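You operate a simulated robot arm through the tools that you are given. There is no shell and no other tool. Be economical: measure what you need, move in short steps, check, and stop when the job is done.

Carry out the task below with a simulated robot arm. There is one attempt and no reset: what you move stays moved.

## Task
Trace the green seal ring's roughness and send the load for its finish run.
Fine: 1 kg for 2 nm. Slide home before the ring goes to the yellow re-lap tray. Send once; leave turns and way.

The check looks at the end state, three seconds after you hand in, the way a careful person would. Anything else that was tipped, shoved, dropped, spilled or broken makes it a failure. Lids that push on must go on centred and level and be pressed home; caps that screw on are set level and turned clockwise until they are tight.

## Robot
A 6-joint arm with a two-finger parallel gripper, fixed in place. Base frame: the origin is at the foot of the arm, x ahead of it, y to its left, z up; the work surface is at about z = 800. Readings come in mm, degrees, newtons and seconds.
With the tool pointing down near the work surface it reaches from about 340 to 820 mm from the base axis. Its first joint turns from -166.0 to 166.0 degrees. Payload 3.91 kg.
Tool frame: the origin (TCP) lies between the finger pads and is the grasp point; the fingertips stand 30 mm ahead of it; z points along the fingers, y is the line along which they close. The gripper opens to 110 mm. The fingers are 20 mm wide and 10 mm thick; the gripper's body (48 by 112 mm) begins 55 mm behind the TCP.
Orientation is told as [roll, pitch, yaw] about the base's x, y, z axes, in that order, counted from this pose: with the fingers straight down and closing along the base's y, the tool's x points along the base's -x, its y along +y and its z along -z.

## Interface
- The arm moves only by the tool jog_arm. Its argument "motion" is text: rows parted by semicolons, each of 7 numbers parted by spaces: the opening, from 0 (shut) to 1 (fully open), then the shift along the base's x, y, z in units of 40 mm (1.0 is 40 mm), then the turn, a rotation vector about the base's x, y, z in units of 4 degrees (1.0 is 4 degrees). In form: jaw x y z rx ry rz; .... A call has 1 to 8 rows; each row shifts and turns the commanded pose from where the row before left it. A call with a number of a shift or a turn outside -1 to 1 is refused whole. A row lasts 0.2 s, in which the tool goes at most 50 mm and 8.6 degrees; a call with a longer step from one row to the next is refused whole, and so is a gripper value outside its range. A pose out of reach is approached as far as the arm can. The call stops where the force on the tool passes 40 N (or 10 N more than at its start, if that is more) or the arm is blocked; 0.2 s more then pass. Each finger travels about 45 mm/s and halts on what it meets, pressing with about 35 N; the grip force reading is that of the motor and also rises with nothing between the fingers. The clock runs only during rows and for 0.2 s after the last one: add rows that do not move to give the fingers time. It gives the time, the measured TCP pose, the force on the tool (base axes), the opening and the grip force at its end, in the units of the frame above (readings bear some noise), with the torque about the TCP (base axes, N m) and any sound that the robot's microphone picked up.
- Cameras (640 x 400 px; columns grow to the right, rows downward): "scene" is fixed at [50.5, 500.4, 1408.9]; the picture's right is [-0.06, -1.00, 0.00], its down [-0.90, 0.06, -0.43] and it looks along [0.42, -0.03, -0.91] (base axes); focal length 214 px, centre (320, 200). "wrist" rides on the gripper at [77, 7, -114] in the tool frame; the picture's right is [-0.09, 1.00, 0.00], its down [-0.80, -0.07, -0.59] and it looks along [-0.59, -0.05, 0.80] (tool axes); focal length 270 px, centre (320, 200).
- capture(camera): a new picture of that camera. It takes no simulated time.
- raise_lower(by): slides the trunk up (or, below 0, down) by that many mm; the arm rides with it, the base frame stays. It gives what a move gives, with no picture.
- locate(camera, pixels): there is no depth. For up to 12 entries [column, row, z] of the newest picture of that camera ("zoom" is the newest enlarged one), the place [x, y] in the base frame at which the ray of that pixel passes the height z, good to about 2 mm. It takes no simulated time.
- inspect(camera, box): a new picture of the part [left, top, right, bottom] of that camera's present view, enlarged. It takes no simulated time.
- sign_off(): hands the job in; it is judged then, once.

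Go step by step. Measure first, check grasps and placings, and put right what went wrong. The budget is 80 turns and 34 pictures, counting those below and the enlarged ones. Unless the task says otherwise, let go and move clear before handing in, and close with one line.

The tools are called after "Call:" as name(argument=value, ...) on one line, values as JSON. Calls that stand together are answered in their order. jog_arm: Moves the arm, as the interface text tells. Its arguments: {"type":"object","properties":{"motion":{"type":"string"}},"required":["motion"]} The other tools are called the same way: raise_lower (by) slides the trunk up or down; capture (camera) takes a picture; locate (camera, pixels) gives the place at which the rays of pixels pass given heights; inspect (camera, box) takes an enlarged picture of a part of a camera's view; sign_off () hands the job in.

At the start:

```text
clock: 0.0
eef_pos: [336.3, 478.2, 1140.7]
tcp_rot: [0.0, 0.0, -0.1]
wrist_force: [0.7, -0.4, -0.5]
moment: [0.03, -0.03, 0.0]
opening: 110.1
grip_force: 0.0
trunk travel left (down, up): [-575.0, 35.0]
```

scene: 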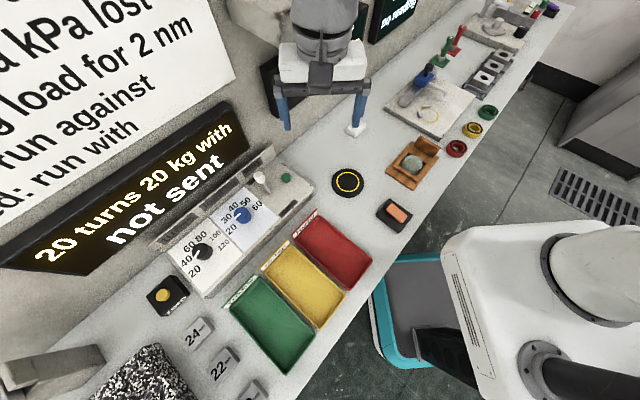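
wrist: 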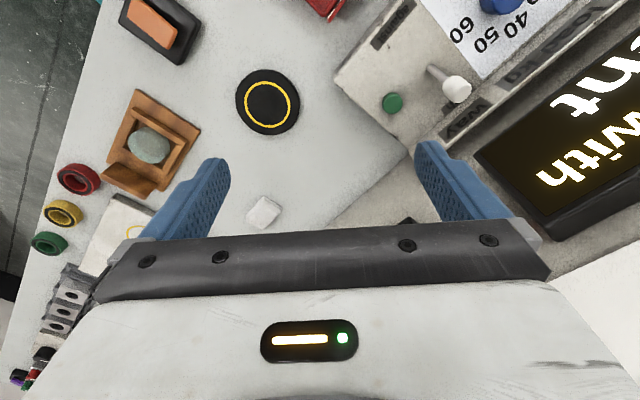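

The scene shows a console with two dials (around 200,250 and 242,215), trays (green, yellow, red), a ring fixture (~412,165), rings at (455,149), (472,130), (487,112), and signs. I need to read the signs and details enlarged.

Call:
inspect(camera="scene", box=[0, 0, 260, 270])

Call:
inspect(camera="scene", box=[360, 0, 580, 200])

Call:
inspect(camera="scene", box=[130, 140, 330, 320])

```text
1.48 times, centred on (130, 135) of scene
```

zoom: 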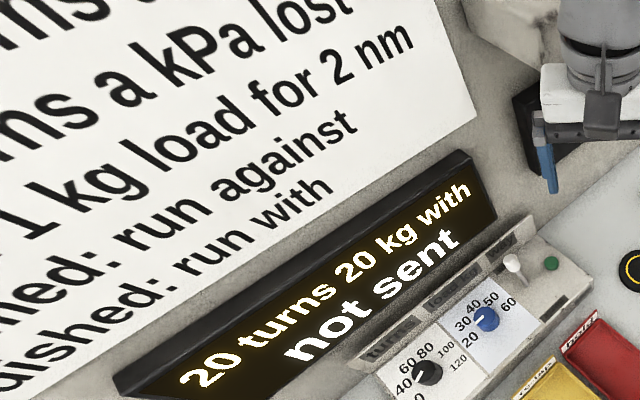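

```text
2.00 times, centred on (470, 100) of scene
```

zoom: 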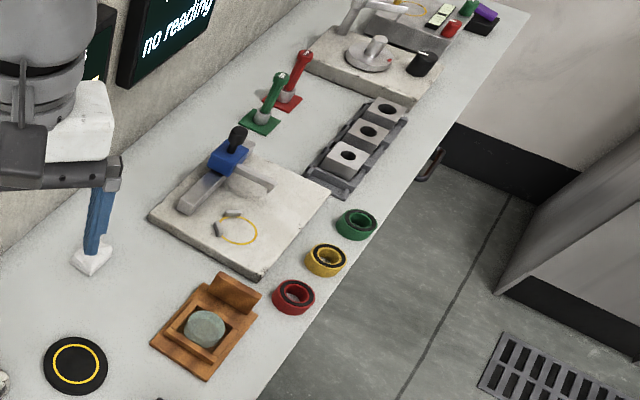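

```text
2.22 times, centred on (230, 230) of scene
```

zoom: 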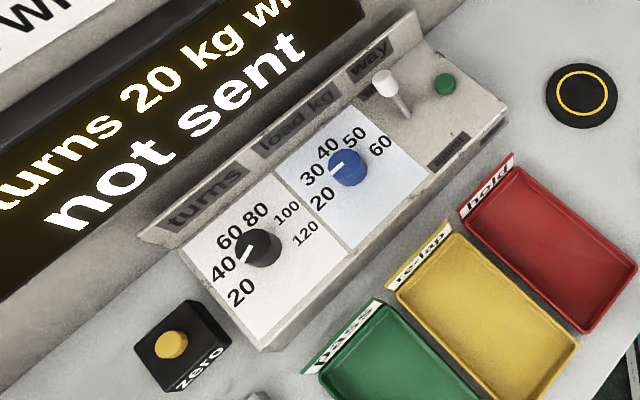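

Most devices identified: tracer plate with blue slide at about (425,95), green ring near (487,112), load dial at (242,215). I'll locate key points and look closer.

Call:
locate(camera="scene", pixels=[[487, 112, 820], [472, 130, 820], [455, 149, 820], [428, 112, 830], [425, 76, 860], [242, 215, 870], [202, 252, 870], [286, 177, 860], [258, 178, 880], [305, 287, 805], [349, 183, 810], [412, 165, 820]])

Call:
inspect(camera="scene", box=[380, 50, 510, 140])

Call:
inspect(camera="scene", box=[330, 130, 440, 230])

```text
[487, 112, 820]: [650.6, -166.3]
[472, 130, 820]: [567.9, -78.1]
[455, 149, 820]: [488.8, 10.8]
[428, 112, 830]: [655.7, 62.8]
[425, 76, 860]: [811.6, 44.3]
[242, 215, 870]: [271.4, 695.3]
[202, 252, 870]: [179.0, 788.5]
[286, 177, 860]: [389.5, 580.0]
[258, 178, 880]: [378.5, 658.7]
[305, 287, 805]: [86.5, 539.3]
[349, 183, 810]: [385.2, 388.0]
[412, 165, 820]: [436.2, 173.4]
```

```text
4.44 times, centred on (445, 95) of scene
```

zoom: 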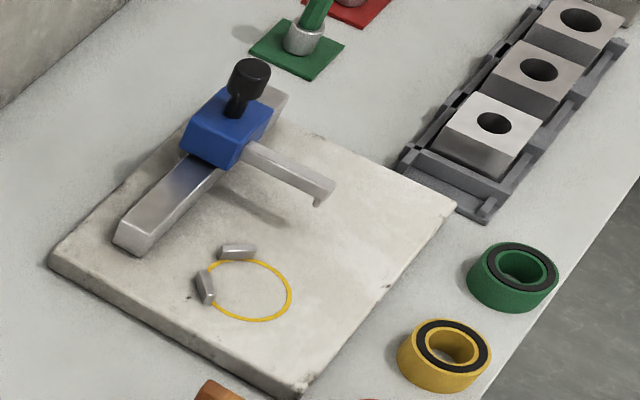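

```text
4.00 times, centred on (385, 180) of scene
```

zoom: 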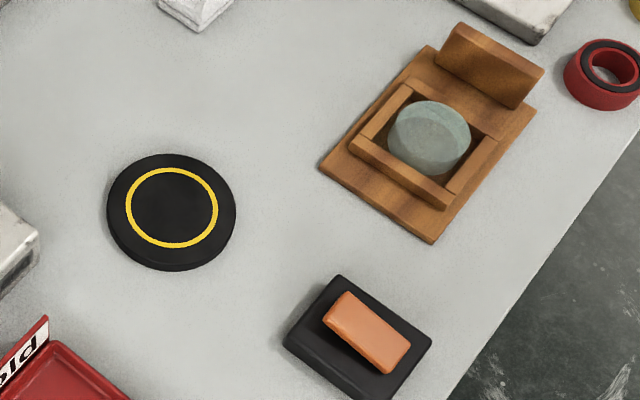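

Table runs along about (0.68,-0.74). I'll move the wrist camera over to view the tracer and green ring, staying high.

Call:
jog_arm(motion="1 0.5 -1 0 0 0 0;1 0.5 -1 0 0 0 0;1 0.5 -1 0 0 0 0;1 0.5 -1 0 0 0 0;1 0.5 -1 0 0 0 0;1 0.5 -1 0 0 0 0;1 0.5 -1 0 0 0 0;1 0.5 -1 0 0 0 0")

Call:
jog_arm(motion="1 0 -1 -0.5 0 0 0;1 0 -1 -0.5 0 0 0;1 0 -1 -0.5 0 0 0;1 0 0 -1 0 0 0;1 0 0 -1 0 0 0;1 0 0 0 0 0 0")

Call:
capture(camera="wrist")

Call:
capture(camera="scene")

```text
clock: 1.8
eef_pos: [497.8, 160.8, 1140.6]
tcp_rot: [0.0, -0.1, 0.0]
wrist_force: [0.5, 0.3, -0.3]
moment: [0.02, 0.01, 0.0]
opening: 110.0
grip_force: 0.1
trunk travel left (down, up): [-575.0, 35.0]
```

```text
clock: 3.2
eef_pos: [499.1, 38.8, 1002.1]
tcp_rot: [0.1, 0.0, 0.0]
wrist_force: [0.4, 0.3, -0.2]
moment: [-0.01, -0.02, -0.04]
opening: 110.0
grip_force: 0.0
trunk travel left (down, up): [-575.0, 35.0]
```

```text
26 pictures are left
```

wrist: 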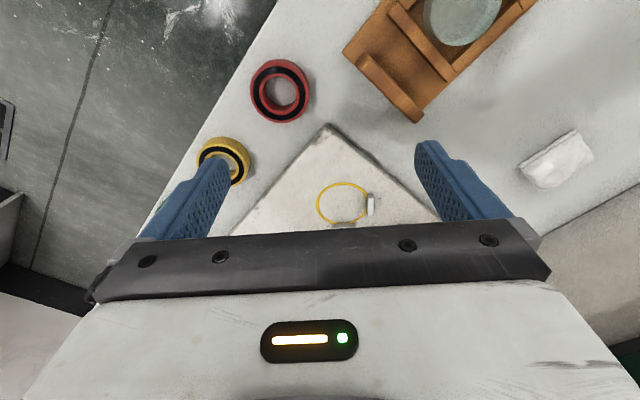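

```text
25 pictures are left
```

scene: 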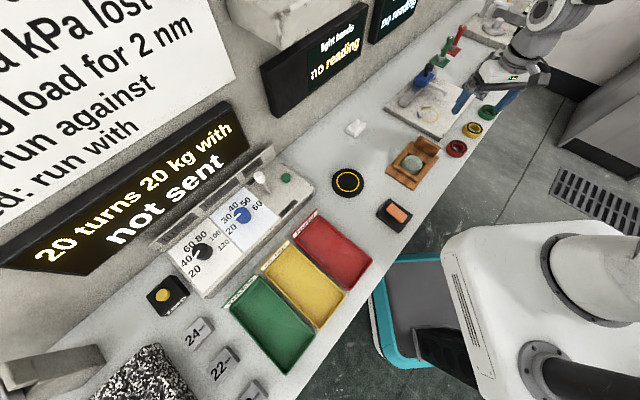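

The nest circle is at wrist (343,203) and tracer slide still visible in scene (425,80). Locating these and zooming on the tracer in the scene.

Call:
locate(camera="wrist", pixels=[[343, 203, 820], [343, 203, 800], [371, 204, 825], [345, 224, 825], [326, 126, 820], [326, 126, 800], [280, 91, 820], [225, 160, 820]])

Call:
inspect(camera="scene", box=[380, 50, 510, 140])

Call:
locate(camera="zoom", pixels=[[250, 290, 820], [50, 262, 820], [295, 390, 820], [455, 205, 820], [130, 240, 830], [275, 95, 845], [250, 70, 900], [250, 70, 880], [232, 125, 860], [318, 200, 825], [510, 270, 820], [443, 350, 820]])

```text
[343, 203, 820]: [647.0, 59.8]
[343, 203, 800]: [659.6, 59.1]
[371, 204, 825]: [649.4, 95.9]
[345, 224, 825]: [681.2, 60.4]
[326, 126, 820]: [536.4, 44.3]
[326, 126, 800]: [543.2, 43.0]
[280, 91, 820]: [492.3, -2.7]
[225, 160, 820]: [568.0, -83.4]
```

```text
4.44 times, centred on (445, 95) of scene
```

zoom: 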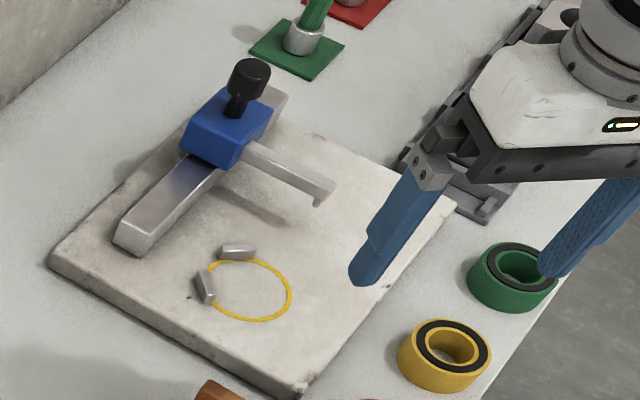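

```text
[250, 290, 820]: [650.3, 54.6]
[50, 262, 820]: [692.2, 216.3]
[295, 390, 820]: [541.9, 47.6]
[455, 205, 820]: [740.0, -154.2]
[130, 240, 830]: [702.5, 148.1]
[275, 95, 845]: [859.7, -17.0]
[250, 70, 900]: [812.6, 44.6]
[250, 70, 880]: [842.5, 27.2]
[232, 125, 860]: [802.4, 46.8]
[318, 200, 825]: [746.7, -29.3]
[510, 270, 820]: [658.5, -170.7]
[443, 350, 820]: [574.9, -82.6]
```

Tracer axis runs along u≈(0.69,-0.72); stops sit on the wall side. I'll yaw +44° so the fingers close along u, and move above the green ring at about (655,-170).

Call:
jog_arm(motion="1 0.5 -0.7 0 0 0 1;1 0.5 -0.7 0 0 0 1;1 0.5 -0.7 0 0 0 1;1 0.5 -0.7 0 0 0 1;1 0.5 -0.7 0 0 0 1;1 0.5 -0.7 0 0 0 1;1 0.5 -0.7 0 0 0 1;1 0.4 -0.3 0 0 0 1")

Call:
jog_arm(motion="1 0 0 -0.5 0 0 1;1 0 0 -0.5 0 0 1;1 0 0 0 0 0 1;1 0 0 0 0 0 0")

Call:
capture(camera="wrist")

```text
clock: 5.0
eef_pos: [652.9, -171.9, 1000.4]
tcp_rot: [0.0, 0.0, 31.9]
wrist_force: [1.5, 0.3, 0.4]
moment: [0.05, -0.02, -0.01]
opening: 109.9
grip_force: 0.0
trunk travel left (down, up): [-575.0, 35.0]
```

```text
clock: 6.0
eef_pos: [652.8, -169.8, 961.6]
tcp_rot: [0.0, 0.0, 44.1]
wrist_force: [0.6, 0.0, 0.0]
moment: [0.0, 0.03, 0.0]
opening: 109.9
grip_force: 0.1
trunk travel left (down, up): [-575.0, 35.0]
```

```text
23 pictures are left
```

wrist: 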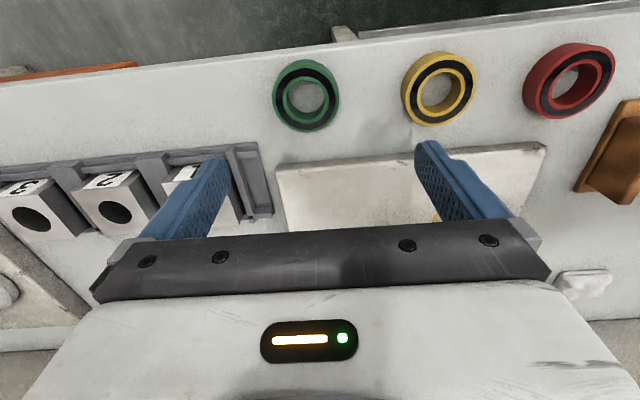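

Green ring is at wrist (306,95), yellow (438,88), red (570,80). Locating for exact direction and size.

Call:
locate(camera="wrist", pixels=[[306, 96, 828], [438, 88, 828], [570, 80, 828], [273, 95, 828], [339, 95, 828], [304, 60, 828], [307, 131, 802], [545, 143, 820], [280, 172, 820], [436, 215, 825], [306, 96, 820], [436, 123, 800]])

```text
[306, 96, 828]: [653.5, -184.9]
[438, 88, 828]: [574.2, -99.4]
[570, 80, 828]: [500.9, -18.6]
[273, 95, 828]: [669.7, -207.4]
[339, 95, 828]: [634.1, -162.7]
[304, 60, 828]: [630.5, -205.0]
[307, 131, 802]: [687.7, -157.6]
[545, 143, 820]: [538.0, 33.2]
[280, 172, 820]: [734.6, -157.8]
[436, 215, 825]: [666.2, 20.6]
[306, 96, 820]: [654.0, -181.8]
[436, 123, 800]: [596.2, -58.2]
```

Ring centre ≈(655,-180), OD ≈58 mm. Descend over it with open fingers.

Call:
jog_arm(motion="1 0.05 -0.25 -0.9 0 0 0.2;1 0 0 -0.9 0 0 0;1 0 0 -0.9 0 0 0;1 0 0 -0.4 0 0 0;1 0 0 0 0 0 0")

Call:
capture(camera="wrist")

```text
clock: 7.2
eef_pos: [653.4, -179.0, 835.0]
tcp_rot: [0.0, 0.0, 44.9]
wrist_force: [-0.9, 0.3, 1.0]
moment: [0.03, 0.03, 0.01]
opening: 109.9
grip_force: 0.1
trunk travel left (down, up): [-575.0, 35.0]
```

```text
22 pictures are left
```

wrist: 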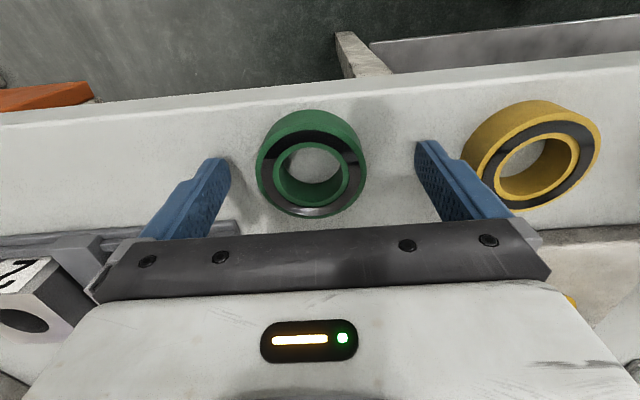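

Ring sits between the fingers, centred around (312,170). Closing.

Call:
jog_arm(motion="0 0 0 0 0 0 0;0 0 0 0 0 0 0;0 0 0 0 0 0 0;0 0 0 0 0 0 0;0 0 0 0 0 0 0")

```text
clock: 8.4
eef_pos: [654.0, -179.8, 835.6]
tcp_rot: [0.0, 0.0, 44.8]
wrist_force: [0.7, -0.4, 0.5]
moment: [-0.04, -0.01, 0.0]
opening: 60.7
grip_force: 34.3
trunk travel left (down, up): [-575.0, 35.0]
```

Gripped at 60.7 mm. Lift and carry above the nest, slightly toward the robot.

Call:
jog_arm(motion="0 0 0 1 0 0 0;0 0 0 1 0 0 0;0 0 0.5 0.4 0 0 0;0 0 1 0 0 0 0;0 0 1 0 0 0 0;0 -0.1 1 0 0 0 0;0 -0.1 1 0 0 0 0;0 -0.1 0.7 0 0 0 0")

Call:
capture(camera="wrist")

Call:
inspect(camera="scene", box=[370, 40, 510, 140])

```text
clock: 10.2
eef_pos: [642.4, 28.9, 934.3]
tcp_rot: [0.0, 0.0, 44.9]
wrist_force: [0.6, -0.1, -0.4]
moment: [0.0, 0.04, -0.03]
opening: 60.8
grip_force: 35.2
trunk travel left (down, up): [-575.0, 35.0]
```

```text
21 pictures are left
```

wrist: 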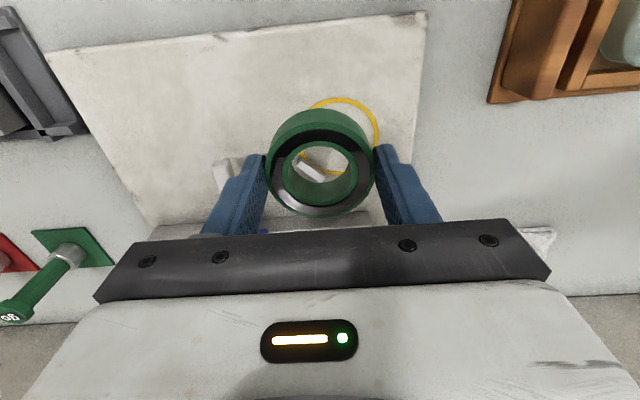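

```text
4.00 times, centred on (440, 90) of scene
```

zoom: 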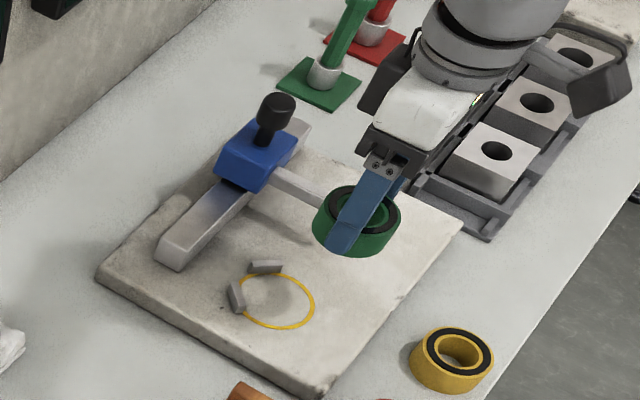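

The yellow circle's top arc is at (345,98) and right edge at (378,133); a stop shows through the hole at (310,168). Locating to fix the nest centre.

Call:
locate(camera="wrist", pixels=[[345, 98, 825], [378, 133, 825], [313, 107, 825], [335, 172, 825], [310, 168, 830], [425, 11, 825], [50, 50, 825], [425, 11, 820], [50, 50, 820]])

Call:
locate(camera="zoom", pixels=[[279, 302, 825], [264, 267, 832], [236, 298, 832], [275, 98, 905], [262, 150, 860], [322, 395, 825], [315, 300, 825], [280, 328, 825]])

```text
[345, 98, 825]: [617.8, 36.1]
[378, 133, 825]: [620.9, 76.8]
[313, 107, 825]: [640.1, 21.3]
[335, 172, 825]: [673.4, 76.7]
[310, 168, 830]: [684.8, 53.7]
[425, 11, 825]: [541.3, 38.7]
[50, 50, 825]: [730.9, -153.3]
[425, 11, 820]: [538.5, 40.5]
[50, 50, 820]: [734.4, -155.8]
```

```text
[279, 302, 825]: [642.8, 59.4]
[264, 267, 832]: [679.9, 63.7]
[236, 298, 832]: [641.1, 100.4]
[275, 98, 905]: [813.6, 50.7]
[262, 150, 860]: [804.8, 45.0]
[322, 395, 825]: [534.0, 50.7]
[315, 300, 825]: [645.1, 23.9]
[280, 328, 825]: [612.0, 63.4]
```

Nest centre ≈(646,54). Lower the ring just short of the stops (about 6 mm toward −v), to z≈866, then feel for the plate.

Call:
jog_arm(motion="0 -0.05 0.5 0 0 0 0;0 0 0 -0.8 0 0 0;0 0 0 -0.8 0 0 0;0 0 0 0 0 0 0")

Call:
jog_arm(motion="0 0 0 -0.05 0 0 0;0 0 0 -0.05 0 0 0;0 0 0 -0.05 0 0 0;0 0 0 0 0 0 0")

Call:
inspect(camera="scene", box=[370, 40, 510, 140])

```text
clock: 11.2
eef_pos: [640.1, 47.6, 868.4]
tcp_rot: [0.0, -0.1, 44.9]
wrist_force: [0.1, -0.3, -2.4]
moment: [0.02, -0.02, 0.0]
opening: 60.7
grip_force: 35.2
trunk travel left (down, up): [-575.0, 35.0]
```

```text
clock: 12.2
eef_pos: [639.5, 50.0, 863.2]
tcp_rot: [0.1, 0.0, 44.8]
wrist_force: [-1.0, 0.1, -0.8]
moment: [-0.02, 0.03, -0.01]
opening: 60.7
grip_force: 34.8
trunk travel left (down, up): [-575.0, 35.0]
```

```text
4.00 times, centred on (440, 90) of scene
```

zoom: 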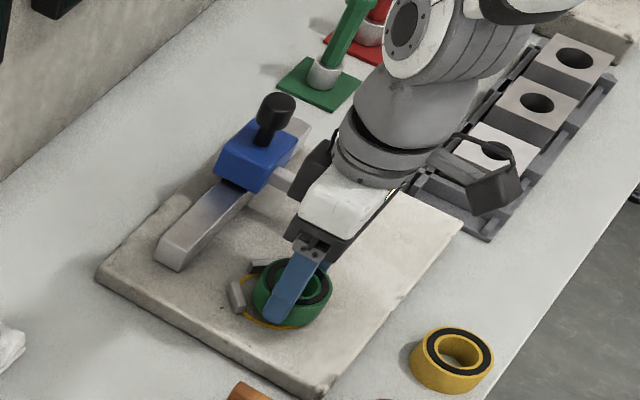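

Ring is over the circle just shy of the stops, no contact yet. Continue down in 2 mm steps.

Call:
jog_arm(motion="0 0 0 -0.04 0 0 0;0 0 0 -0.04 0 0 0;0 0 0 0 0 0 0")

Call:
jog_arm(motion="0 0 0 -0.04 0 0 0;0 0 0 -0.03 0 0 0;0 0 0 0 0 0 0")

```text
clock: 13.0
eef_pos: [640.6, 48.7, 858.7]
tcp_rot: [0.0, 0.0, 44.8]
wrist_force: [-0.1, -0.7, -0.4]
moment: [-0.03, 0.02, 0.03]
opening: 60.6
grip_force: 35.4
trunk travel left (down, up): [-575.0, 35.0]
```

```text
clock: 13.8
eef_pos: [639.2, 49.3, 857.1]
tcp_rot: [0.0, 0.0, 44.8]
wrist_force: [-0.8, 0.3, -0.2]
moment: [-0.02, -0.03, -0.02]
opening: 60.8
grip_force: 35.1
trunk travel left (down, up): [-575.0, 35.0]
```

Still free at 857; continue.

Call:
jog_arm(motion="0 0 0 -0.03 0 0 0;0 0 0 -0.03 0 0 0;0 0 0 0 0 0 0")

Call:
jog_arm(motion="0 0 0 -0.03 0 0 0;0 0 0 -0.03 0 0 0;0 0 0 0 0 0 0")

```text
clock: 14.6
eef_pos: [639.6, 49.1, 855.4]
tcp_rot: [0.0, -0.1, 44.8]
wrist_force: [2.4, -0.5, 6.2]
moment: [0.01, 0.08, -0.03]
opening: 60.5
grip_force: 35.2
trunk travel left (down, up): [-575.0, 35.0]
```

```text
clock: 15.4
eef_pos: [641.1, 48.3, 856.4]
tcp_rot: [-0.3, -0.4, 44.9]
wrist_force: [5.2, -3.2, 27.3]
moment: [0.14, 0.01, -0.11]
opening: 60.8
grip_force: 35.2
trunk travel left (down, up): [-575.0, 35.0]
```

Contact at z≈856. Ease off and push toward +v against the stops in small steps.

Call:
jog_arm(motion="0 0 0 0.06 0 0 0;0 0.035 0.035 0 0 0 0;0 0.035 0.035 0 0 0 0;0 0 0 0 0 0 0")

Call:
jog_arm(motion="0 0.035 0.035 0 0 0 0;0 0.035 0.035 0 0 0 0;0 0 0 0 0 0 0")

```text
clock: 16.4
eef_pos: [640.4, 51.1, 854.4]
tcp_rot: [0.1, 0.0, 44.8]
wrist_force: [-6.1, -3.9, 12.9]
moment: [0.07, -0.19, -0.02]
opening: 61.0
grip_force: 35.0
trunk travel left (down, up): [-575.0, 35.0]
```

```text
clock: 17.2
eef_pos: [644.5, 55.3, 855.2]
tcp_rot: [0.0, 0.0, 44.8]
wrist_force: [-1.3, -1.3, 4.2]
moment: [-0.01, -0.11, -0.01]
opening: 60.6
grip_force: 35.3
trunk travel left (down, up): [-575.0, 35.0]
```

Call:
jog_arm(motion="0 0.035 0.035 0 0 0 0;0 0.035 0.035 0 0 0 0;0 0 0 0 0 0 0")

Call:
inspect(camera="scene", box=[400, 80, 470, 130])

```text
clock: 18.0
eef_pos: [649.2, 58.5, 855.2]
tcp_rot: [0.1, 0.1, 44.8]
wrist_force: [-0.8, -0.7, 0.4]
moment: [0.05, -0.01, 0.0]
opening: 60.8
grip_force: 35.5
trunk travel left (down, up): [-575.0, 35.0]
```

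```text
8.00 times, centred on (435, 105) of scene
```

zoom: 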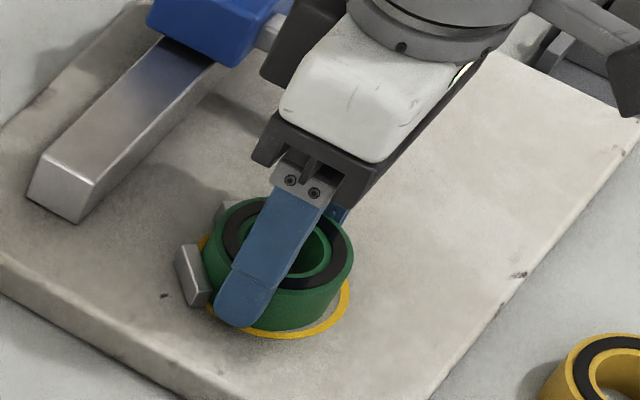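

The ring is nearly at the stop at zoom (195,275); push on until force shows.

Call:
jog_arm(motion="0 0.03 0.03 0 0 0 0;0 0.02 0.02 0 0 0 0;0 0 0 0 0 0 0")

Call:
jog_arm(motion="0 0.02 0.02 0 0 0 0;0 0.02 0.02 0 0 0 0;0 0 0 0 0 0 0")

```text
clock: 18.8
eef_pos: [650.2, 57.7, 855.3]
tcp_rot: [0.1, -0.1, 44.7]
wrist_force: [-4.8, -8.9, 2.4]
moment: [-0.24, 0.05, 0.11]
opening: 60.6
grip_force: 35.6
trunk travel left (down, up): [-575.0, 35.0]
```

```text
clock: 19.6
eef_pos: [652.6, 58.6, 854.5]
tcp_rot: [0.0, -0.1, 44.9]
wrist_force: [-0.8, -20.0, 2.7]
moment: [-0.55, 0.01, 0.11]
opening: 60.7
grip_force: 35.6
trunk travel left (down, up): [-575.0, 35.0]
```

The +y stop is touched (Fy −20 N); now ease y and push +x to the other stop.

Call:
jog_arm(motion="0 0.02 -0.03 0 0 0 0;0 0.03 0 0 0 0 0;0 0 0 0 0 0 0")

Call:
jog_arm(motion="0 0.03 0 0 0 0 0;0 0.02 0 0 0 0 0;0 0 0 0 0 0 0")

```text
clock: 20.4
eef_pos: [652.5, 59.1, 855.5]
tcp_rot: [0.1, 0.1, 44.8]
wrist_force: [-12.6, -8.7, -1.2]
moment: [-0.27, 0.35, 0.47]
opening: 60.6
grip_force: 34.7
trunk travel left (down, up): [-575.0, 35.0]
```

```text
clock: 21.2
eef_pos: [652.7, 59.1, 855.1]
tcp_rot: [0.1, 0.1, 44.7]
wrist_force: [-28.1, -8.5, -5.6]
moment: [-0.29, 0.7, 0.25]
opening: 60.5
grip_force: 34.4
trunk travel left (down, up): [-575.0, 35.0]
```

Both stops touched; ease x, release, and lift clear straight up.

Call:
jog_arm(motion="0 -0.05 0 0 0 0 0;0 0 0 0 0 0 0;0.75 0 0 0 0 0 0;0.75 0 0 0 0 0 0;0.75 0 0 0 0 0 0;0.75 0 0 0.5 0 0 0;0.75 0 0 1 0 0 0;0.75 0 0 1 0 0 0")

Call:
jog_arm(motion="1 -0.6 -0.6 0.5 0 0 0;1 -0.6 -0.6 0.5 0 0 0;1 -0.6 -0.6 0.5 0 0 0;1 -0.6 -0.6 0.5 0 0 0;1 0 0 0 0 0 0")

Call:
inspect(camera="scene", box=[380, 50, 480, 130])

Call:
capture(camera="wrist")

```text
clock: 22.5
eef_pos: [656.0, 54.3, 855.6]
tcp_rot: [-0.2, -0.1, 44.7]
wrist_force: [9.5, -20.6, -6.3]
moment: [-0.74, -0.38, 0.11]
opening: 71.4
grip_force: 0.0
trunk travel left (down, up): [-575.0, 35.0]
stopped in row 6: the force on the tool passed its limit at 59 N (the readings are from after the stop); the commanded pose is now the measured one
```

```text
clock: 23.7
eef_pos: [558.6, -38.1, 937.3]
tcp_rot: [-0.1, 0.0, 44.8]
wrist_force: [0.4, -0.6, -0.7]
moment: [-0.01, 0.0, -0.03]
opening: 109.7
grip_force: 0.0
trunk travel left (down, up): [-575.0, 35.0]
```

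```text
5.00 times, centred on (430, 90) of scene
```

zoom: 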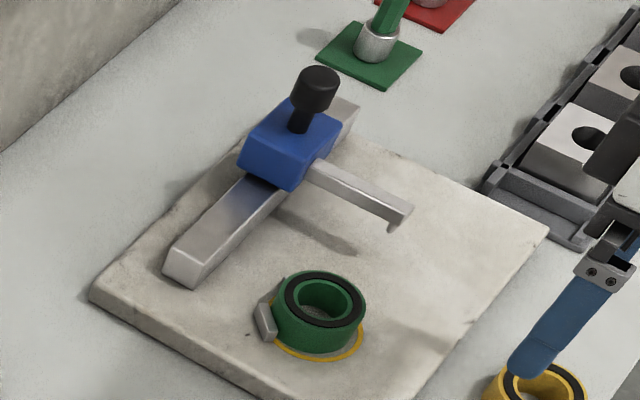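

```text
16 pictures are left
```

wrist: 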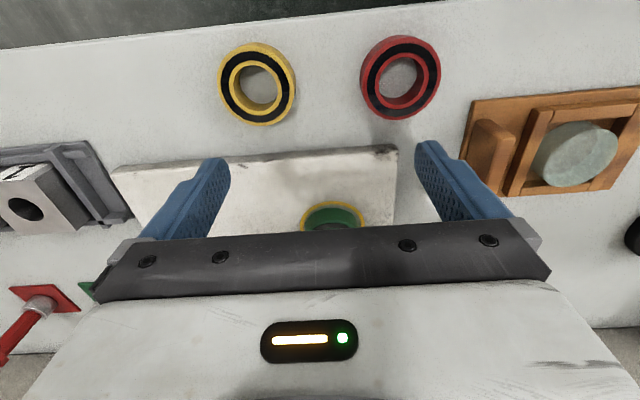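

One finger caught on something on opening (59 N), but the ring looks seated at zoom (320,310). I'll check closely from the scene.

Call:
inspect(camera="scene", box=[410, 90, 450, 126])

Call:
locate(camera="zoom", pixels=[[320, 200, 845]])

```text
11.11 times, centred on (430, 108) of scene
```

zoom: 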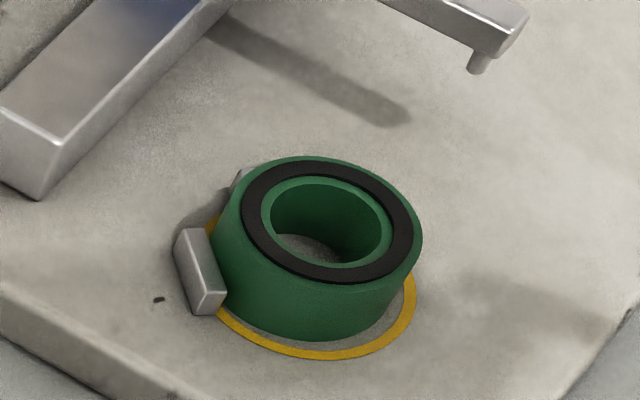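

```text
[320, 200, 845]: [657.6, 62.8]
```

The ring is against the stops. Next move above the slide knob (≈(813,48)) high, to triangulate it.

Call:
jog_arm(motion="1 0 0 0.9 0 0 0;1 0 0 0.9 0 0 0;1 0.9 0.25 0 0 0 0;1 0.9 0.25 0 0 0 0;1 0.9 0.25 0 0 0 0;1 0.9 0.25 0 0 0 0;1 0.9 0.25 0 0 0 0;1 0.8 0 0 0 0 0")

Call:
capture(camera="wrist")

```text
clock: 25.5
eef_pos: [769.3, 13.1, 1007.8]
tcp_rot: [0.1, -0.1, 44.8]
wrist_force: [0.1, -0.4, 0.0]
moment: [0.0, 0.03, -0.02]
opening: 109.7
grip_force: 0.1
trunk travel left (down, up): [-575.0, 35.0]
```

```text
14 pictures are left
```

wrist: 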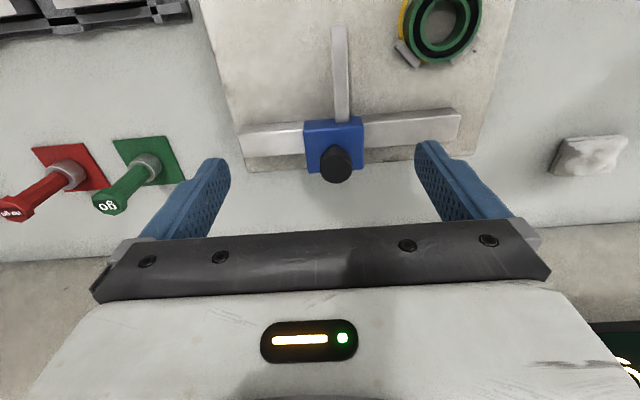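

Knob at wrist (336,163), ring stylus arm above. Triangulating knob position.

Call:
locate(camera="wrist", pixels=[[337, 160, 920], [337, 160, 900], [337, 160, 880], [320, 160, 900], [353, 160, 900], [241, 140, 840], [461, 122, 840], [335, 125, 870], [341, 30, 850], [440, 25, 845]])

Call:
inspect(camera="scene", box=[400, 50, 470, 110])

Call:
locate(camera="zoom", pixels=[[320, 200, 900]])

```text
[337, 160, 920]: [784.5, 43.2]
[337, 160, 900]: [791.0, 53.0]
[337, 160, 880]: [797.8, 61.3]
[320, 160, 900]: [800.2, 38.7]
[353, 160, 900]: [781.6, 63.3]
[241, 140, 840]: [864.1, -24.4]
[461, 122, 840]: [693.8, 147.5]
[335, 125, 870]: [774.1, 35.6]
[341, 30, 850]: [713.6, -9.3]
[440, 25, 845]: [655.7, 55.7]
```

```text
6.67 times, centred on (435, 80) of scene
```

zoom: 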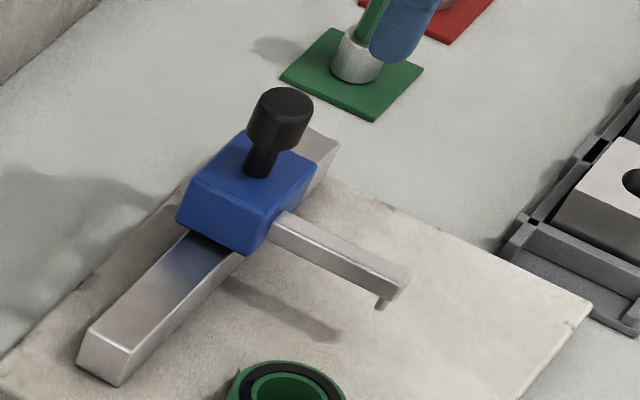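

```text
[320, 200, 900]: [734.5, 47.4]
```

Knob top ≈(795,54,913), diameter ≈30. Move above it and descend with fingers straddling along u.

Call:
jog_arm(motion="1 0.65 1 0 0 0 0;1 0 0 -0.5 0 0 0;1 0 0 -0.5 0 0 0;1 0 0 -0.5 0 0 0;1 0 0 0 0 0 0")

Call:
capture(camera="wrist")

```text
clock: 26.7
eef_pos: [797.0, 54.8, 948.8]
tcp_rot: [-0.1, -0.1, 44.9]
wrist_force: [0.4, 0.2, 0.0]
moment: [-0.02, -0.03, 0.0]
opening: 110.2
grip_force: 0.0
trunk travel left (down, up): [-575.0, 35.0]
```

```text
12 pictures are left
```

wrist: 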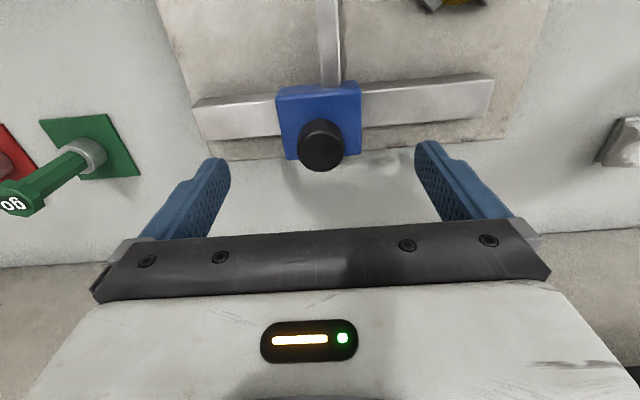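

Knob centred between fingers (321,148). Descend 26 mm and close.

Call:
jog_arm(motion="1 0 0 -0.35 0 0 0;1 0 0 -0.3 0 0 0;1 0 0 0 0 0 0;0 0 0 0 0 0 0;0 0 0 0 0 0 0;0 0 0 0 0 0 0;0 0 0 0 0 0 0;0 0 0 0 0 0 0")

```text
clock: 28.5
eef_pos: [797.1, 54.7, 923.6]
tcp_rot: [0.0, 0.0, 44.8]
wrist_force: [-5.5, 3.6, 0.0]
moment: [0.1, 0.23, 0.01]
opening: 29.5
grip_force: 27.1
trunk travel left (down, up): [-575.0, 35.0]
```

Knob gripped (29.5 mm). Sliding along the rail (−0.703,+0.711) steadily.

Call:
jog_arm(motion="0 -0.14 0.142 0 0 0 0;0 -0.14 0.142 0 0 0 0;0 -0.14 0.142 0 0 0 0;0 -0.14 0.142 0 0 0 0;0 -0.14 0.142 0 0 0 0;0 -0.14 0.142 0 0 0 0;0 0 0 0 0 0 0")

```text
clock: 30.1
eef_pos: [763.0, 87.1, 923.0]
tcp_rot: [-0.1, -0.1, 44.8]
wrist_force: [8.9, 8.6, 4.9]
moment: [0.97, -0.98, -0.07]
opening: 29.2
grip_force: 45.0
trunk travel left (down, up): [-575.0, 35.0]
```

Slide follows; a small side force toward +v, so I add a slight +v correction and continue.

Call:
jog_arm(motion="0 -0.12 0.162 0 0 0 0;0 -0.12 0.162 0 0 0 0;0 -0.135 0.147 0 0 0 0;0 -0.135 0.147 0 0 0 0;0 -0.135 0.147 0 0 0 0;0 0 0 0 0 0 0")

Call:
capture(camera="scene")

```text
clock: 31.2
eef_pos: [746.8, 104.9, 923.4]
tcp_rot: [-0.6, -0.1, 44.5]
wrist_force: [11.3, -10.2, -3.4]
moment: [-0.73, -0.26, -0.06]
opening: 29.3
grip_force: 45.1
trunk travel left (down, up): [-575.0, 35.0]
stopped in row 5: the force on the tool passed its limit at 47 N (the readings are from after the stop); the commanded pose is now the measured one
```

```text
11 pictures are left
```

scene: 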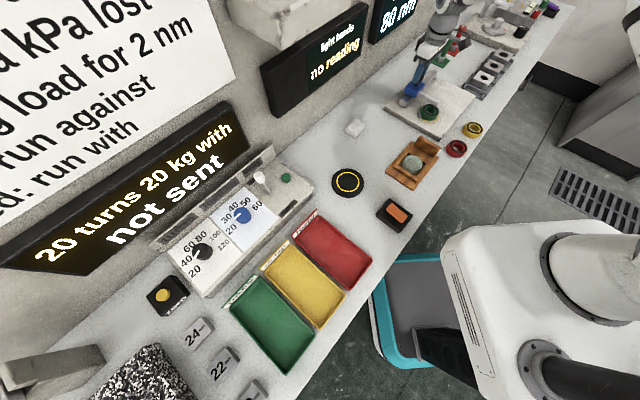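

The screen at (395,15) now reads about "80 nm"; slide hit its end stop at ~70 mm. Zoom to verify.

Call:
inspect(camera="scene", box=[355, 0, 475, 130])

Call:
jog_arm(motion="0 0.14 -0.142 0 0 0 0;0 0.14 -0.142 0 0 0 0;0 0.14 -0.142 0 0 0 0;0 0.14 -0.142 0 0 0 0;0 0.14 -0.142 0 0 0 0;0 0 0 0 0 0 0")

```text
3.08 times, centred on (415, 65) of scene
```

zoom: 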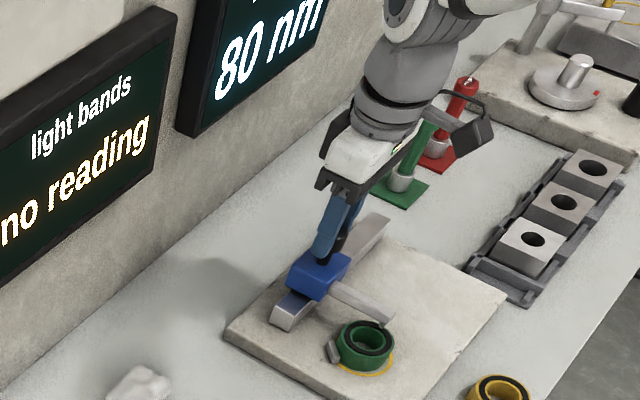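

```text
clock: 32.6
eef_pos: [773.0, 78.2, 924.0]
tcp_rot: [-0.6, -0.1, 44.6]
wrist_force: [2.2, 1.9, -10.5]
moment: [0.07, -0.06, 0.0]
opening: 29.3
grip_force: 45.5
trunk travel left (down, up): [-575.0, 35.0]
```

Reading is 80 nm → 40 kg. Continue the slide back home until its end stop or its starting place.

Call:
jog_arm(motion="0 0.14 -0.142 0 0.15 0 0;0 0.14 -0.142 0 0 0 0;0 0.14 -0.142 0 0 0 0;0 0.14 -0.142 0 0 0 0;0 0.05 -0.05 0 0 0 0;0 0 0 0 0 0 0")

```text
clock: 34.0
eef_pos: [796.7, 55.4, 923.2]
tcp_rot: [-0.1, -0.5, 44.5]
wrist_force: [-10.4, 3.3, -12.6]
moment: [0.62, -0.1, -0.03]
opening: 29.1
grip_force: 45.9
trunk travel left (down, up): [-575.0, 35.0]
```

Back at start with force building along −u; push a little more to confirm the home stop.

Call:
jog_arm(motion="0 0.04 -0.04 0 0 0 0;0 0.04 -0.04 0 0 0 0;0 0 0 0 0 0 0")

```text
clock: 34.9
eef_pos: [796.7, 54.0, 922.7]
tcp_rot: [0.2, -0.4, 44.7]
wrist_force: [-9.1, 5.3, 2.7]
moment: [0.58, 0.54, 0.11]
opening: 29.0
grip_force: 44.8
trunk travel left (down, up): [-575.0, 35.0]
stopped in row 3: the force on the tool passed its limit at 41 N (the readings are from after the stop); the commanded pose is now the measured one
```

Home stop confirmed at (797,54). Release, lift clear and go above the ring (offset 6 mm toward −v to avoid the stops).

Call:
jog_arm(motion="0.6 0 0 0 0 0 0;0.6 0 0 0 0 0 0;0.6 0 0 0 0 0 0;0.68 0 0 0.5 0 0 0;0.68 0 0 1 0 0 0;0.68 -1 0 0.4 0 0 0;0.68 -1 0 0 0 0 0;0.68 -1 0 0 0 0 0")

```text
clock: 36.7
eef_pos: [676.3, 52.9, 999.0]
tcp_rot: [0.1, -0.5, 44.8]
wrist_force: [0.7, 0.0, 0.4]
moment: [-0.02, 0.01, 0.02]
opening: 74.6
grip_force: 0.0
trunk travel left (down, up): [-575.0, 35.0]
```

Shift over the ring and take a look before descending.

Call:
jog_arm(motion="0.68 -0.7 0.05 -0.8 0 0.12 0;0.68 0 0 -0.8 0 0 0;0.68 0 0 -0.6 0 0 0;0.68 0 0 0 0 0 0")

Call:
capture(camera="wrist")

```text
clock: 37.7
eef_pos: [650.4, 54.4, 909.9]
tcp_rot: [0.6, -0.1, 44.6]
wrist_force: [-0.3, -0.5, 0.4]
moment: [-0.03, 0.0, -0.04]
opening: 74.9
grip_force: 0.1
trunk travel left (down, up): [-575.0, 35.0]
```

```text
9 pictures are left
```

wrist: 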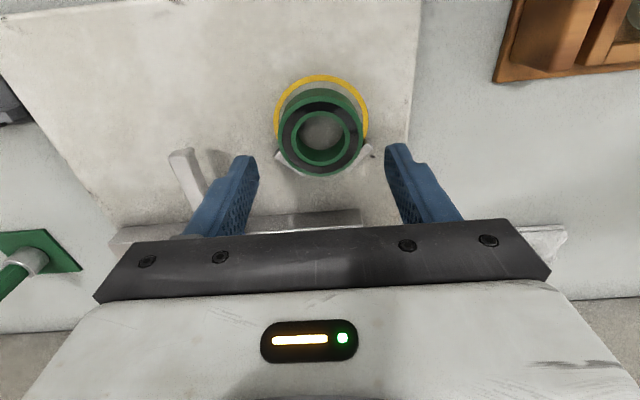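

Ring face centre about (321,136). Locating it against TCP (649,55).

Call:
locate(camera="wrist", pixels=[[321, 136, 845], [321, 136, 850], [279, 157, 835], [368, 152, 835]])

```text
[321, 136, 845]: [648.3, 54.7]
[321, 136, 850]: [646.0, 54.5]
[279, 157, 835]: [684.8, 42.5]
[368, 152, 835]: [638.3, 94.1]
```

Ring centre ≈(648,55), so shift TCP ~5 mm toward −v, descend to z≈856 and grip.

Call:
jog_arm(motion="0.68 -0.12 -0.1 -0.6 -0.12 0 0;0.68 0 0 -0.6 0 0 0;0.68 0 0 -0.1 0 0 0;0.68 0 0 0 0 0 0")

Call:
jog_arm(motion="0 0 0 0 0 0 0;0 0 0 0 0 0 0;0 0 0 0 0 0 0;0 0 0 0 0 0 0")

```text
clock: 38.7
eef_pos: [645.0, 48.6, 858.4]
tcp_rot: [0.2, 0.4, 44.6]
wrist_force: [0.1, -0.1, 0.2]
moment: [-0.01, 0.01, 0.0]
opening: 74.8
grip_force: 0.1
trunk travel left (down, up): [-575.0, 35.0]
```

```text
clock: 39.7
eef_pos: [644.8, 49.9, 857.8]
tcp_rot: [0.1, 0.3, 44.7]
wrist_force: [-3.3, -0.9, -0.4]
moment: [0.03, 0.11, 0.08]
opening: 60.6
grip_force: 34.8
trunk travel left (down, up): [-575.0, 35.0]
```

Gripped (60.6). Lift and locate the yellow tray corners.

Call:
jog_arm(motion="0 0 0 0.5 0 0 0;0 0 0 1 0 0 0;0 0 0 1 0 0 0;0 0 0 1 0 0 0;0 0 0 0 0 0 0")

Call:
locate(camera="scene", pixels=[[261, 270, 815], [289, 244, 815], [346, 294, 815], [318, 328, 815], [303, 286, 803], [242, 215, 860], [242, 215, 880], [286, 177, 860], [286, 177, 850]])

```text
clock: 40.9
eef_pos: [646.6, 49.0, 995.0]
tcp_rot: [0.2, 0.2, 44.8]
wrist_force: [-0.7, 0.0, -1.6]
moment: [-0.01, 0.01, 0.02]
opening: 60.5
grip_force: 34.9
trunk travel left (down, up): [-575.0, 35.0]
```

```text
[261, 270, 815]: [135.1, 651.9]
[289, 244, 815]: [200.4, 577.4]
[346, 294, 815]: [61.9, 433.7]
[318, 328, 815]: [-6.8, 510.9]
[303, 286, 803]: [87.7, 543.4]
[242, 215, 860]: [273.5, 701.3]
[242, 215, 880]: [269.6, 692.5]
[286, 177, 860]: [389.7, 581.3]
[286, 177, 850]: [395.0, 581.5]
```

Tray centre ≈(98,543), 100×200 mm with its length along v. I'll carry the ring there at height while yawing +90° so the fingers close along the tray's length.

Call:
jog_arm(motion="0 -0.572 0.515 0 0 0 0.94;0 -0.572 0.515 0 0 0 0.94;0 -0.572 0.515 0 0 0 0.94;0 -0.572 0.515 0 0 0 0.94;0 -0.572 0.515 0 0 0 0.94;0 -0.572 0.515 0 0 0 0.94;0 -0.572 0.515 0 0 0 0.94;0 -0.572 0.515 0 0 0 0.94")

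Call:
jog_arm(motion="0 -0.572 0.515 0 0 0 0.94;0 -0.572 0.515 0 0 0 0.94;0 -0.572 0.515 0 0 0 0.94;0 -0.572 0.515 0 0 0 0.94;0 -0.572 0.515 0 0 0 0.94;0 -0.572 0.515 0 0 0 0.94;0 -0.572 0.515 0 0 0 0.94;0 -0.572 0.515 0 0 0 0.94")

Call:
jog_arm(motion="0 -0.572 0.515 0 0 0 0.94;0 -0.572 0.515 0 0 0 0.94;0 -0.572 0.515 0 0 0 0.94;0 -0.572 0.515 0 0 0 0.94;0 -0.572 0.515 0 0 0 0.94;0 -0.572 0.515 0 0 0 0.94;0 -0.572 0.515 0 0 0 0.94;0 -0.572 0.515 0 0 0 0.94")

Call:
capture(camera="wrist")

```text
clock: 42.7
eef_pos: [461.8, 216.6, 997.7]
tcp_rot: [0.1, 0.3, 74.8]
wrist_force: [-0.3, -0.8, -0.8]
moment: [0.03, -0.02, 0.0]
opening: 60.4
grip_force: 35.0
trunk travel left (down, up): [-575.0, 35.0]
```

```text
clock: 44.5
eef_pos: [279.9, 381.3, 998.9]
tcp_rot: [0.2, 0.3, 104.9]
wrist_force: [-0.2, -0.3, -0.2]
moment: [-0.03, 0.0, -0.02]
opening: 60.6
grip_force: 34.9
trunk travel left (down, up): [-575.0, 35.0]
```

```text
clock: 46.3
eef_pos: [94.3, 545.8, 998.9]
tcp_rot: [0.0, 0.4, 134.9]
wrist_force: [-0.3, 0.8, -2.0]
moment: [-0.02, -0.01, 0.01]
opening: 60.4
grip_force: 35.1
trunk travel left (down, up): [-575.0, 35.0]
```

```text
8 pictures are left
```

wrist: 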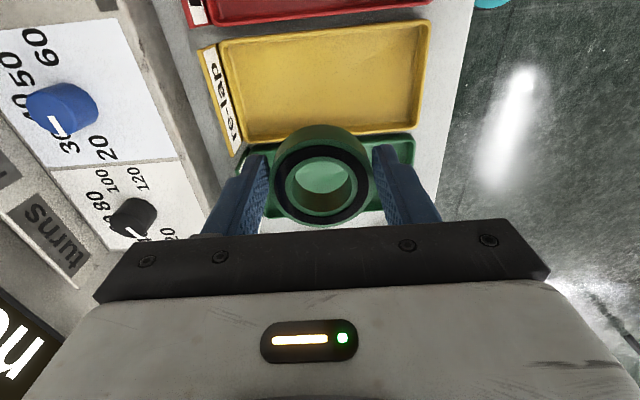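

Tray centre in wrist is (322,85), right beneath the TCP projection (320,89). Descend into the tray.

Call:
jog_arm(motion="0 0.05 0 -0.9 0 -0.1 0;0 0 0 -0.9 0 0 0;0 0 0 -0.9 0 0 0;0 0 0 -0.8 0 0 0;0 0 0 -0.1 0 0 0;0 0 0 0 0 0 0")

Call:
jog_arm(motion="0 0 0 -0.05 0 0 0;0 0 0 -0.05 0 0 0;0 0 0 0 0 0 0")

```text
clock: 47.7
eef_pos: [96.2, 543.4, 853.8]
tcp_rot: [-0.2, 0.6, 134.9]
wrist_force: [0.5, 0.2, -0.1]
moment: [-0.01, 0.0, 0.02]
opening: 60.5
grip_force: 35.5
trunk travel left (down, up): [-575.0, 35.0]
```

```text
clock: 48.5
eef_pos: [97.1, 543.6, 850.6]
tcp_rot: [-0.2, 0.6, 134.9]
wrist_force: [0.1, -0.9, 0.0]
moment: [0.01, 0.01, 0.0]
opening: 60.4
grip_force: 34.7
trunk travel left (down, up): [-575.0, 35.0]
```

Call:
jog_arm(motion="0 0 0 -0.05 0 0 0;0 0 0 -0.05 0 0 0;0 0 0 0 0 0 0")

Call:
jog_arm(motion="0 0 0 -0.04 0 0 0;0 0 0 -0.04 0 0 0;0 0 0 0 0 0 0")

```text
clock: 49.3
eef_pos: [97.5, 544.4, 846.2]
tcp_rot: [-0.2, 0.6, 134.8]
wrist_force: [0.1, -0.4, -0.6]
moment: [0.01, -0.02, -0.04]
opening: 60.5
grip_force: 35.0
trunk travel left (down, up): [-575.0, 35.0]
```

```text
clock: 50.1
eef_pos: [97.8, 545.6, 844.9]
tcp_rot: [-0.2, 0.6, 134.8]
wrist_force: [-0.7, -0.5, -0.6]
moment: [-0.02, 0.02, 0.0]
opening: 60.4
grip_force: 34.9
trunk travel left (down, up): [-575.0, 35.0]
```

Call:
jog_arm(motion="0 0 0 -0.04 0 0 0;0 0 0 -0.04 0 0 0;0 0 0 0 0 0 0")

```text
clock: 50.9
eef_pos: [97.5, 544.4, 843.3]
tcp_rot: [-0.4, 0.4, 134.9]
wrist_force: [1.0, -3.4, 24.7]
moment: [0.14, 0.51, -0.03]
opening: 60.1
grip_force: 34.8
trunk travel left (down, up): [-575.0, 35.0]
```

Floor contact (24.7 N). Ease, release and lift.

Call:
jog_arm(motion="0 0 0 0.04 0 0 0;0.75 0 0 0 0 0 0;0.75 0 0 0 0 0 0;0.75 0 0 0 0 0 0;0.75 0 0 0.3 0 0 0;0.75 0 0 0.8 0 0 0;0.75 0 0 1 0 0 0;0.75 0 0 1 0 0 0")

Call:
capture(camera="wrist")

```text
clock: 52.7
eef_pos: [95.6, 544.6, 964.2]
tcp_rot: [-0.2, 0.6, 134.9]
wrist_force: [-0.4, 0.5, 0.5]
moment: [-0.02, -0.03, 0.02]
opening: 82.7
grip_force: 0.1
trunk travel left (down, up): [-575.0, 35.0]
```

```text
7 pictures are left
```

wrist: 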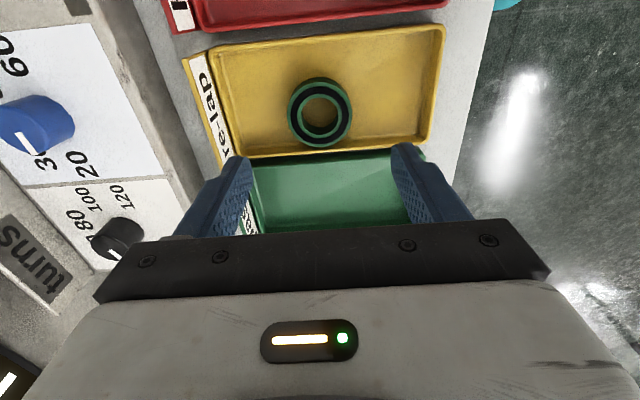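

Ring lies in the yellow tray at (320,112). Now the load dial: I triangulate panel corners—wrist (170,178) and (30,187) vs scene (242,252) and (210,216)—and the knob.

Call:
locate(camera="wrist", pixels=[[170, 178, 830], [170, 178, 860], [30, 187, 850], [30, 187, 880], [26, 120, 870], [26, 120, 900], [130, 120, 850]])

Call:
locate(camera="scene", pixels=[[242.2, 252.5, 830], [242.2, 252.5, 860], [209.7, 216.5, 850], [209.7, 216.5, 880], [241, 214, 870], [241, 214, 900]])

Call:
inspect(camera="scene", box=[180, 150, 320, 290])

```text
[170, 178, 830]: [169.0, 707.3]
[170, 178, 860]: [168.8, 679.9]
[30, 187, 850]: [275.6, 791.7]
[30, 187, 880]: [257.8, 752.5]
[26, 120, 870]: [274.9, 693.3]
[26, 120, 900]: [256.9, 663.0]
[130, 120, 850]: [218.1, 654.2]
```

```text
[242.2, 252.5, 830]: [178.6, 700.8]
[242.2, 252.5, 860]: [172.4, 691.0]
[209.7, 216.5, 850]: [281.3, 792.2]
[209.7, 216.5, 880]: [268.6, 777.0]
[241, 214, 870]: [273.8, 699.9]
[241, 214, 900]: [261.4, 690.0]
```

```text
2.86 times, centred on (250, 220) of scene
```

zoom: 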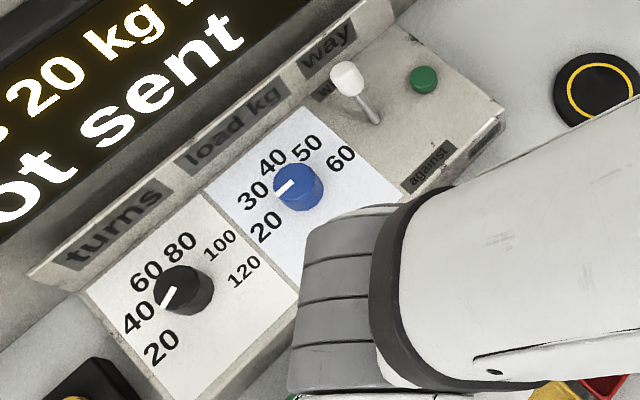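

The load pointer points toward 20 (−u side); 40 looks to be straight up (+v). I'll measure label directions to get the turn.

Call:
locate(camera="zoom", pixels=[[267, 226, 847], [252, 195, 847], [272, 162, 847], [307, 148, 847], [341, 157, 847], [294, 182, 866], [277, 192, 866], [301, 200, 847], [424, 79, 850], [424, 79, 860], [374, 120, 847], [347, 75, 890]])

```text
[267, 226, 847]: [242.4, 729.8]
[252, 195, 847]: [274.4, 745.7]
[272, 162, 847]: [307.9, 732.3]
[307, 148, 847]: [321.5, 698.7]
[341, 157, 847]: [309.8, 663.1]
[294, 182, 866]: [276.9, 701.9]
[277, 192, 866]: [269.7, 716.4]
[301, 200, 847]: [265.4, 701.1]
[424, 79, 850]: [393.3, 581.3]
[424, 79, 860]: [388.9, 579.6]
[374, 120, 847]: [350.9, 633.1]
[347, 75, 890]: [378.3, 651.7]
```

Labels are 45° per 10 kg about centre ≈(276,697); from 20 to 40 is 90° clockwise (rz −90°). Move above the blue knob, yaw 135 keeps the camera clear of the wall throughout.

Call:
jog_arm(motion="0.7 0.75 0.64 0 0 -0.1 0;0.7 0.75 0.64 0 0 0 0;0.7 0.75 0.64 0 0 0 0;0.7 0.75 0.64 0 0 0 0;0.7 0.75 0.64 0 0 0 0;0.7 0.75 0.64 0 0 0 0;0.7 0 0 0 0 0 0")

Call:
capture(camera="wrist")

```text
clock: 54.3
eef_pos: [278.2, 699.2, 965.7]
tcp_rot: [-0.4, 0.8, 134.8]
wrist_force: [0.5, 0.3, -0.4]
moment: [0.03, 0.01, 0.03]
opening: 77.0
grip_force: 0.1
trunk travel left (down, up): [-575.0, 35.0]
```

```text
5 pictures are left
```

wrist: 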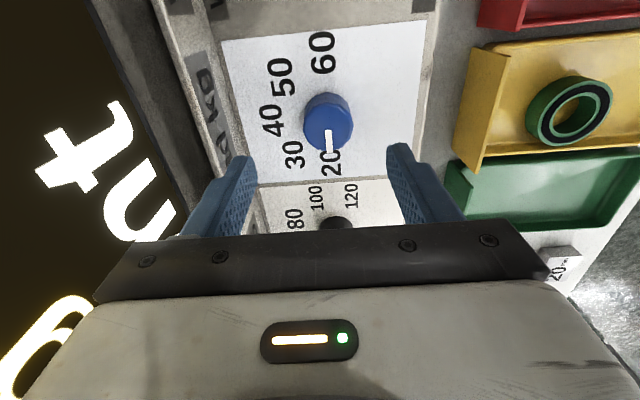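

The pointer clearly points at 20. Knob top centre ≈(329,125); locating to refine centring.

Call:
locate(camera="wrist", pixels=[[329, 127, 866], [305, 127, 866], [353, 127, 866], [329, 122, 866], [332, 163, 847], [323, 53, 847], [270, 121, 847]])

```text
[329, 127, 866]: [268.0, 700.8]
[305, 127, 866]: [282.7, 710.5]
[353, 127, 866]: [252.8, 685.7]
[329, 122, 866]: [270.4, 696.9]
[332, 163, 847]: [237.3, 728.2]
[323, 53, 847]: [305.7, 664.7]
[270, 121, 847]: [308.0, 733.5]
```

Centre ≈(272,697), diameter ≈38. Level the tool, shift and descend to z≈885.

Call:
jog_arm(motion="0.7 -0.15 -0.05 -0.5 0.07 0.2 0;0.7 0 0 -0.7 0 0 0;0.7 0 0 -0.5 0 0 0;0.7 0 0 -0.2 0 0 0;0.7 0 0 -0.1 0 0 0;0.7 0 0 0 0 0 0")

```text
clock: 55.7
eef_pos: [271.4, 695.8, 885.4]
tcp_rot: [0.0, 0.1, 134.9]
wrist_force: [-0.3, -0.9, 0.4]
moment: [0.0, 0.01, -0.02]
opening: 76.9
grip_force: 0.0
trunk travel left (down, up): [-575.0, 35.0]
```

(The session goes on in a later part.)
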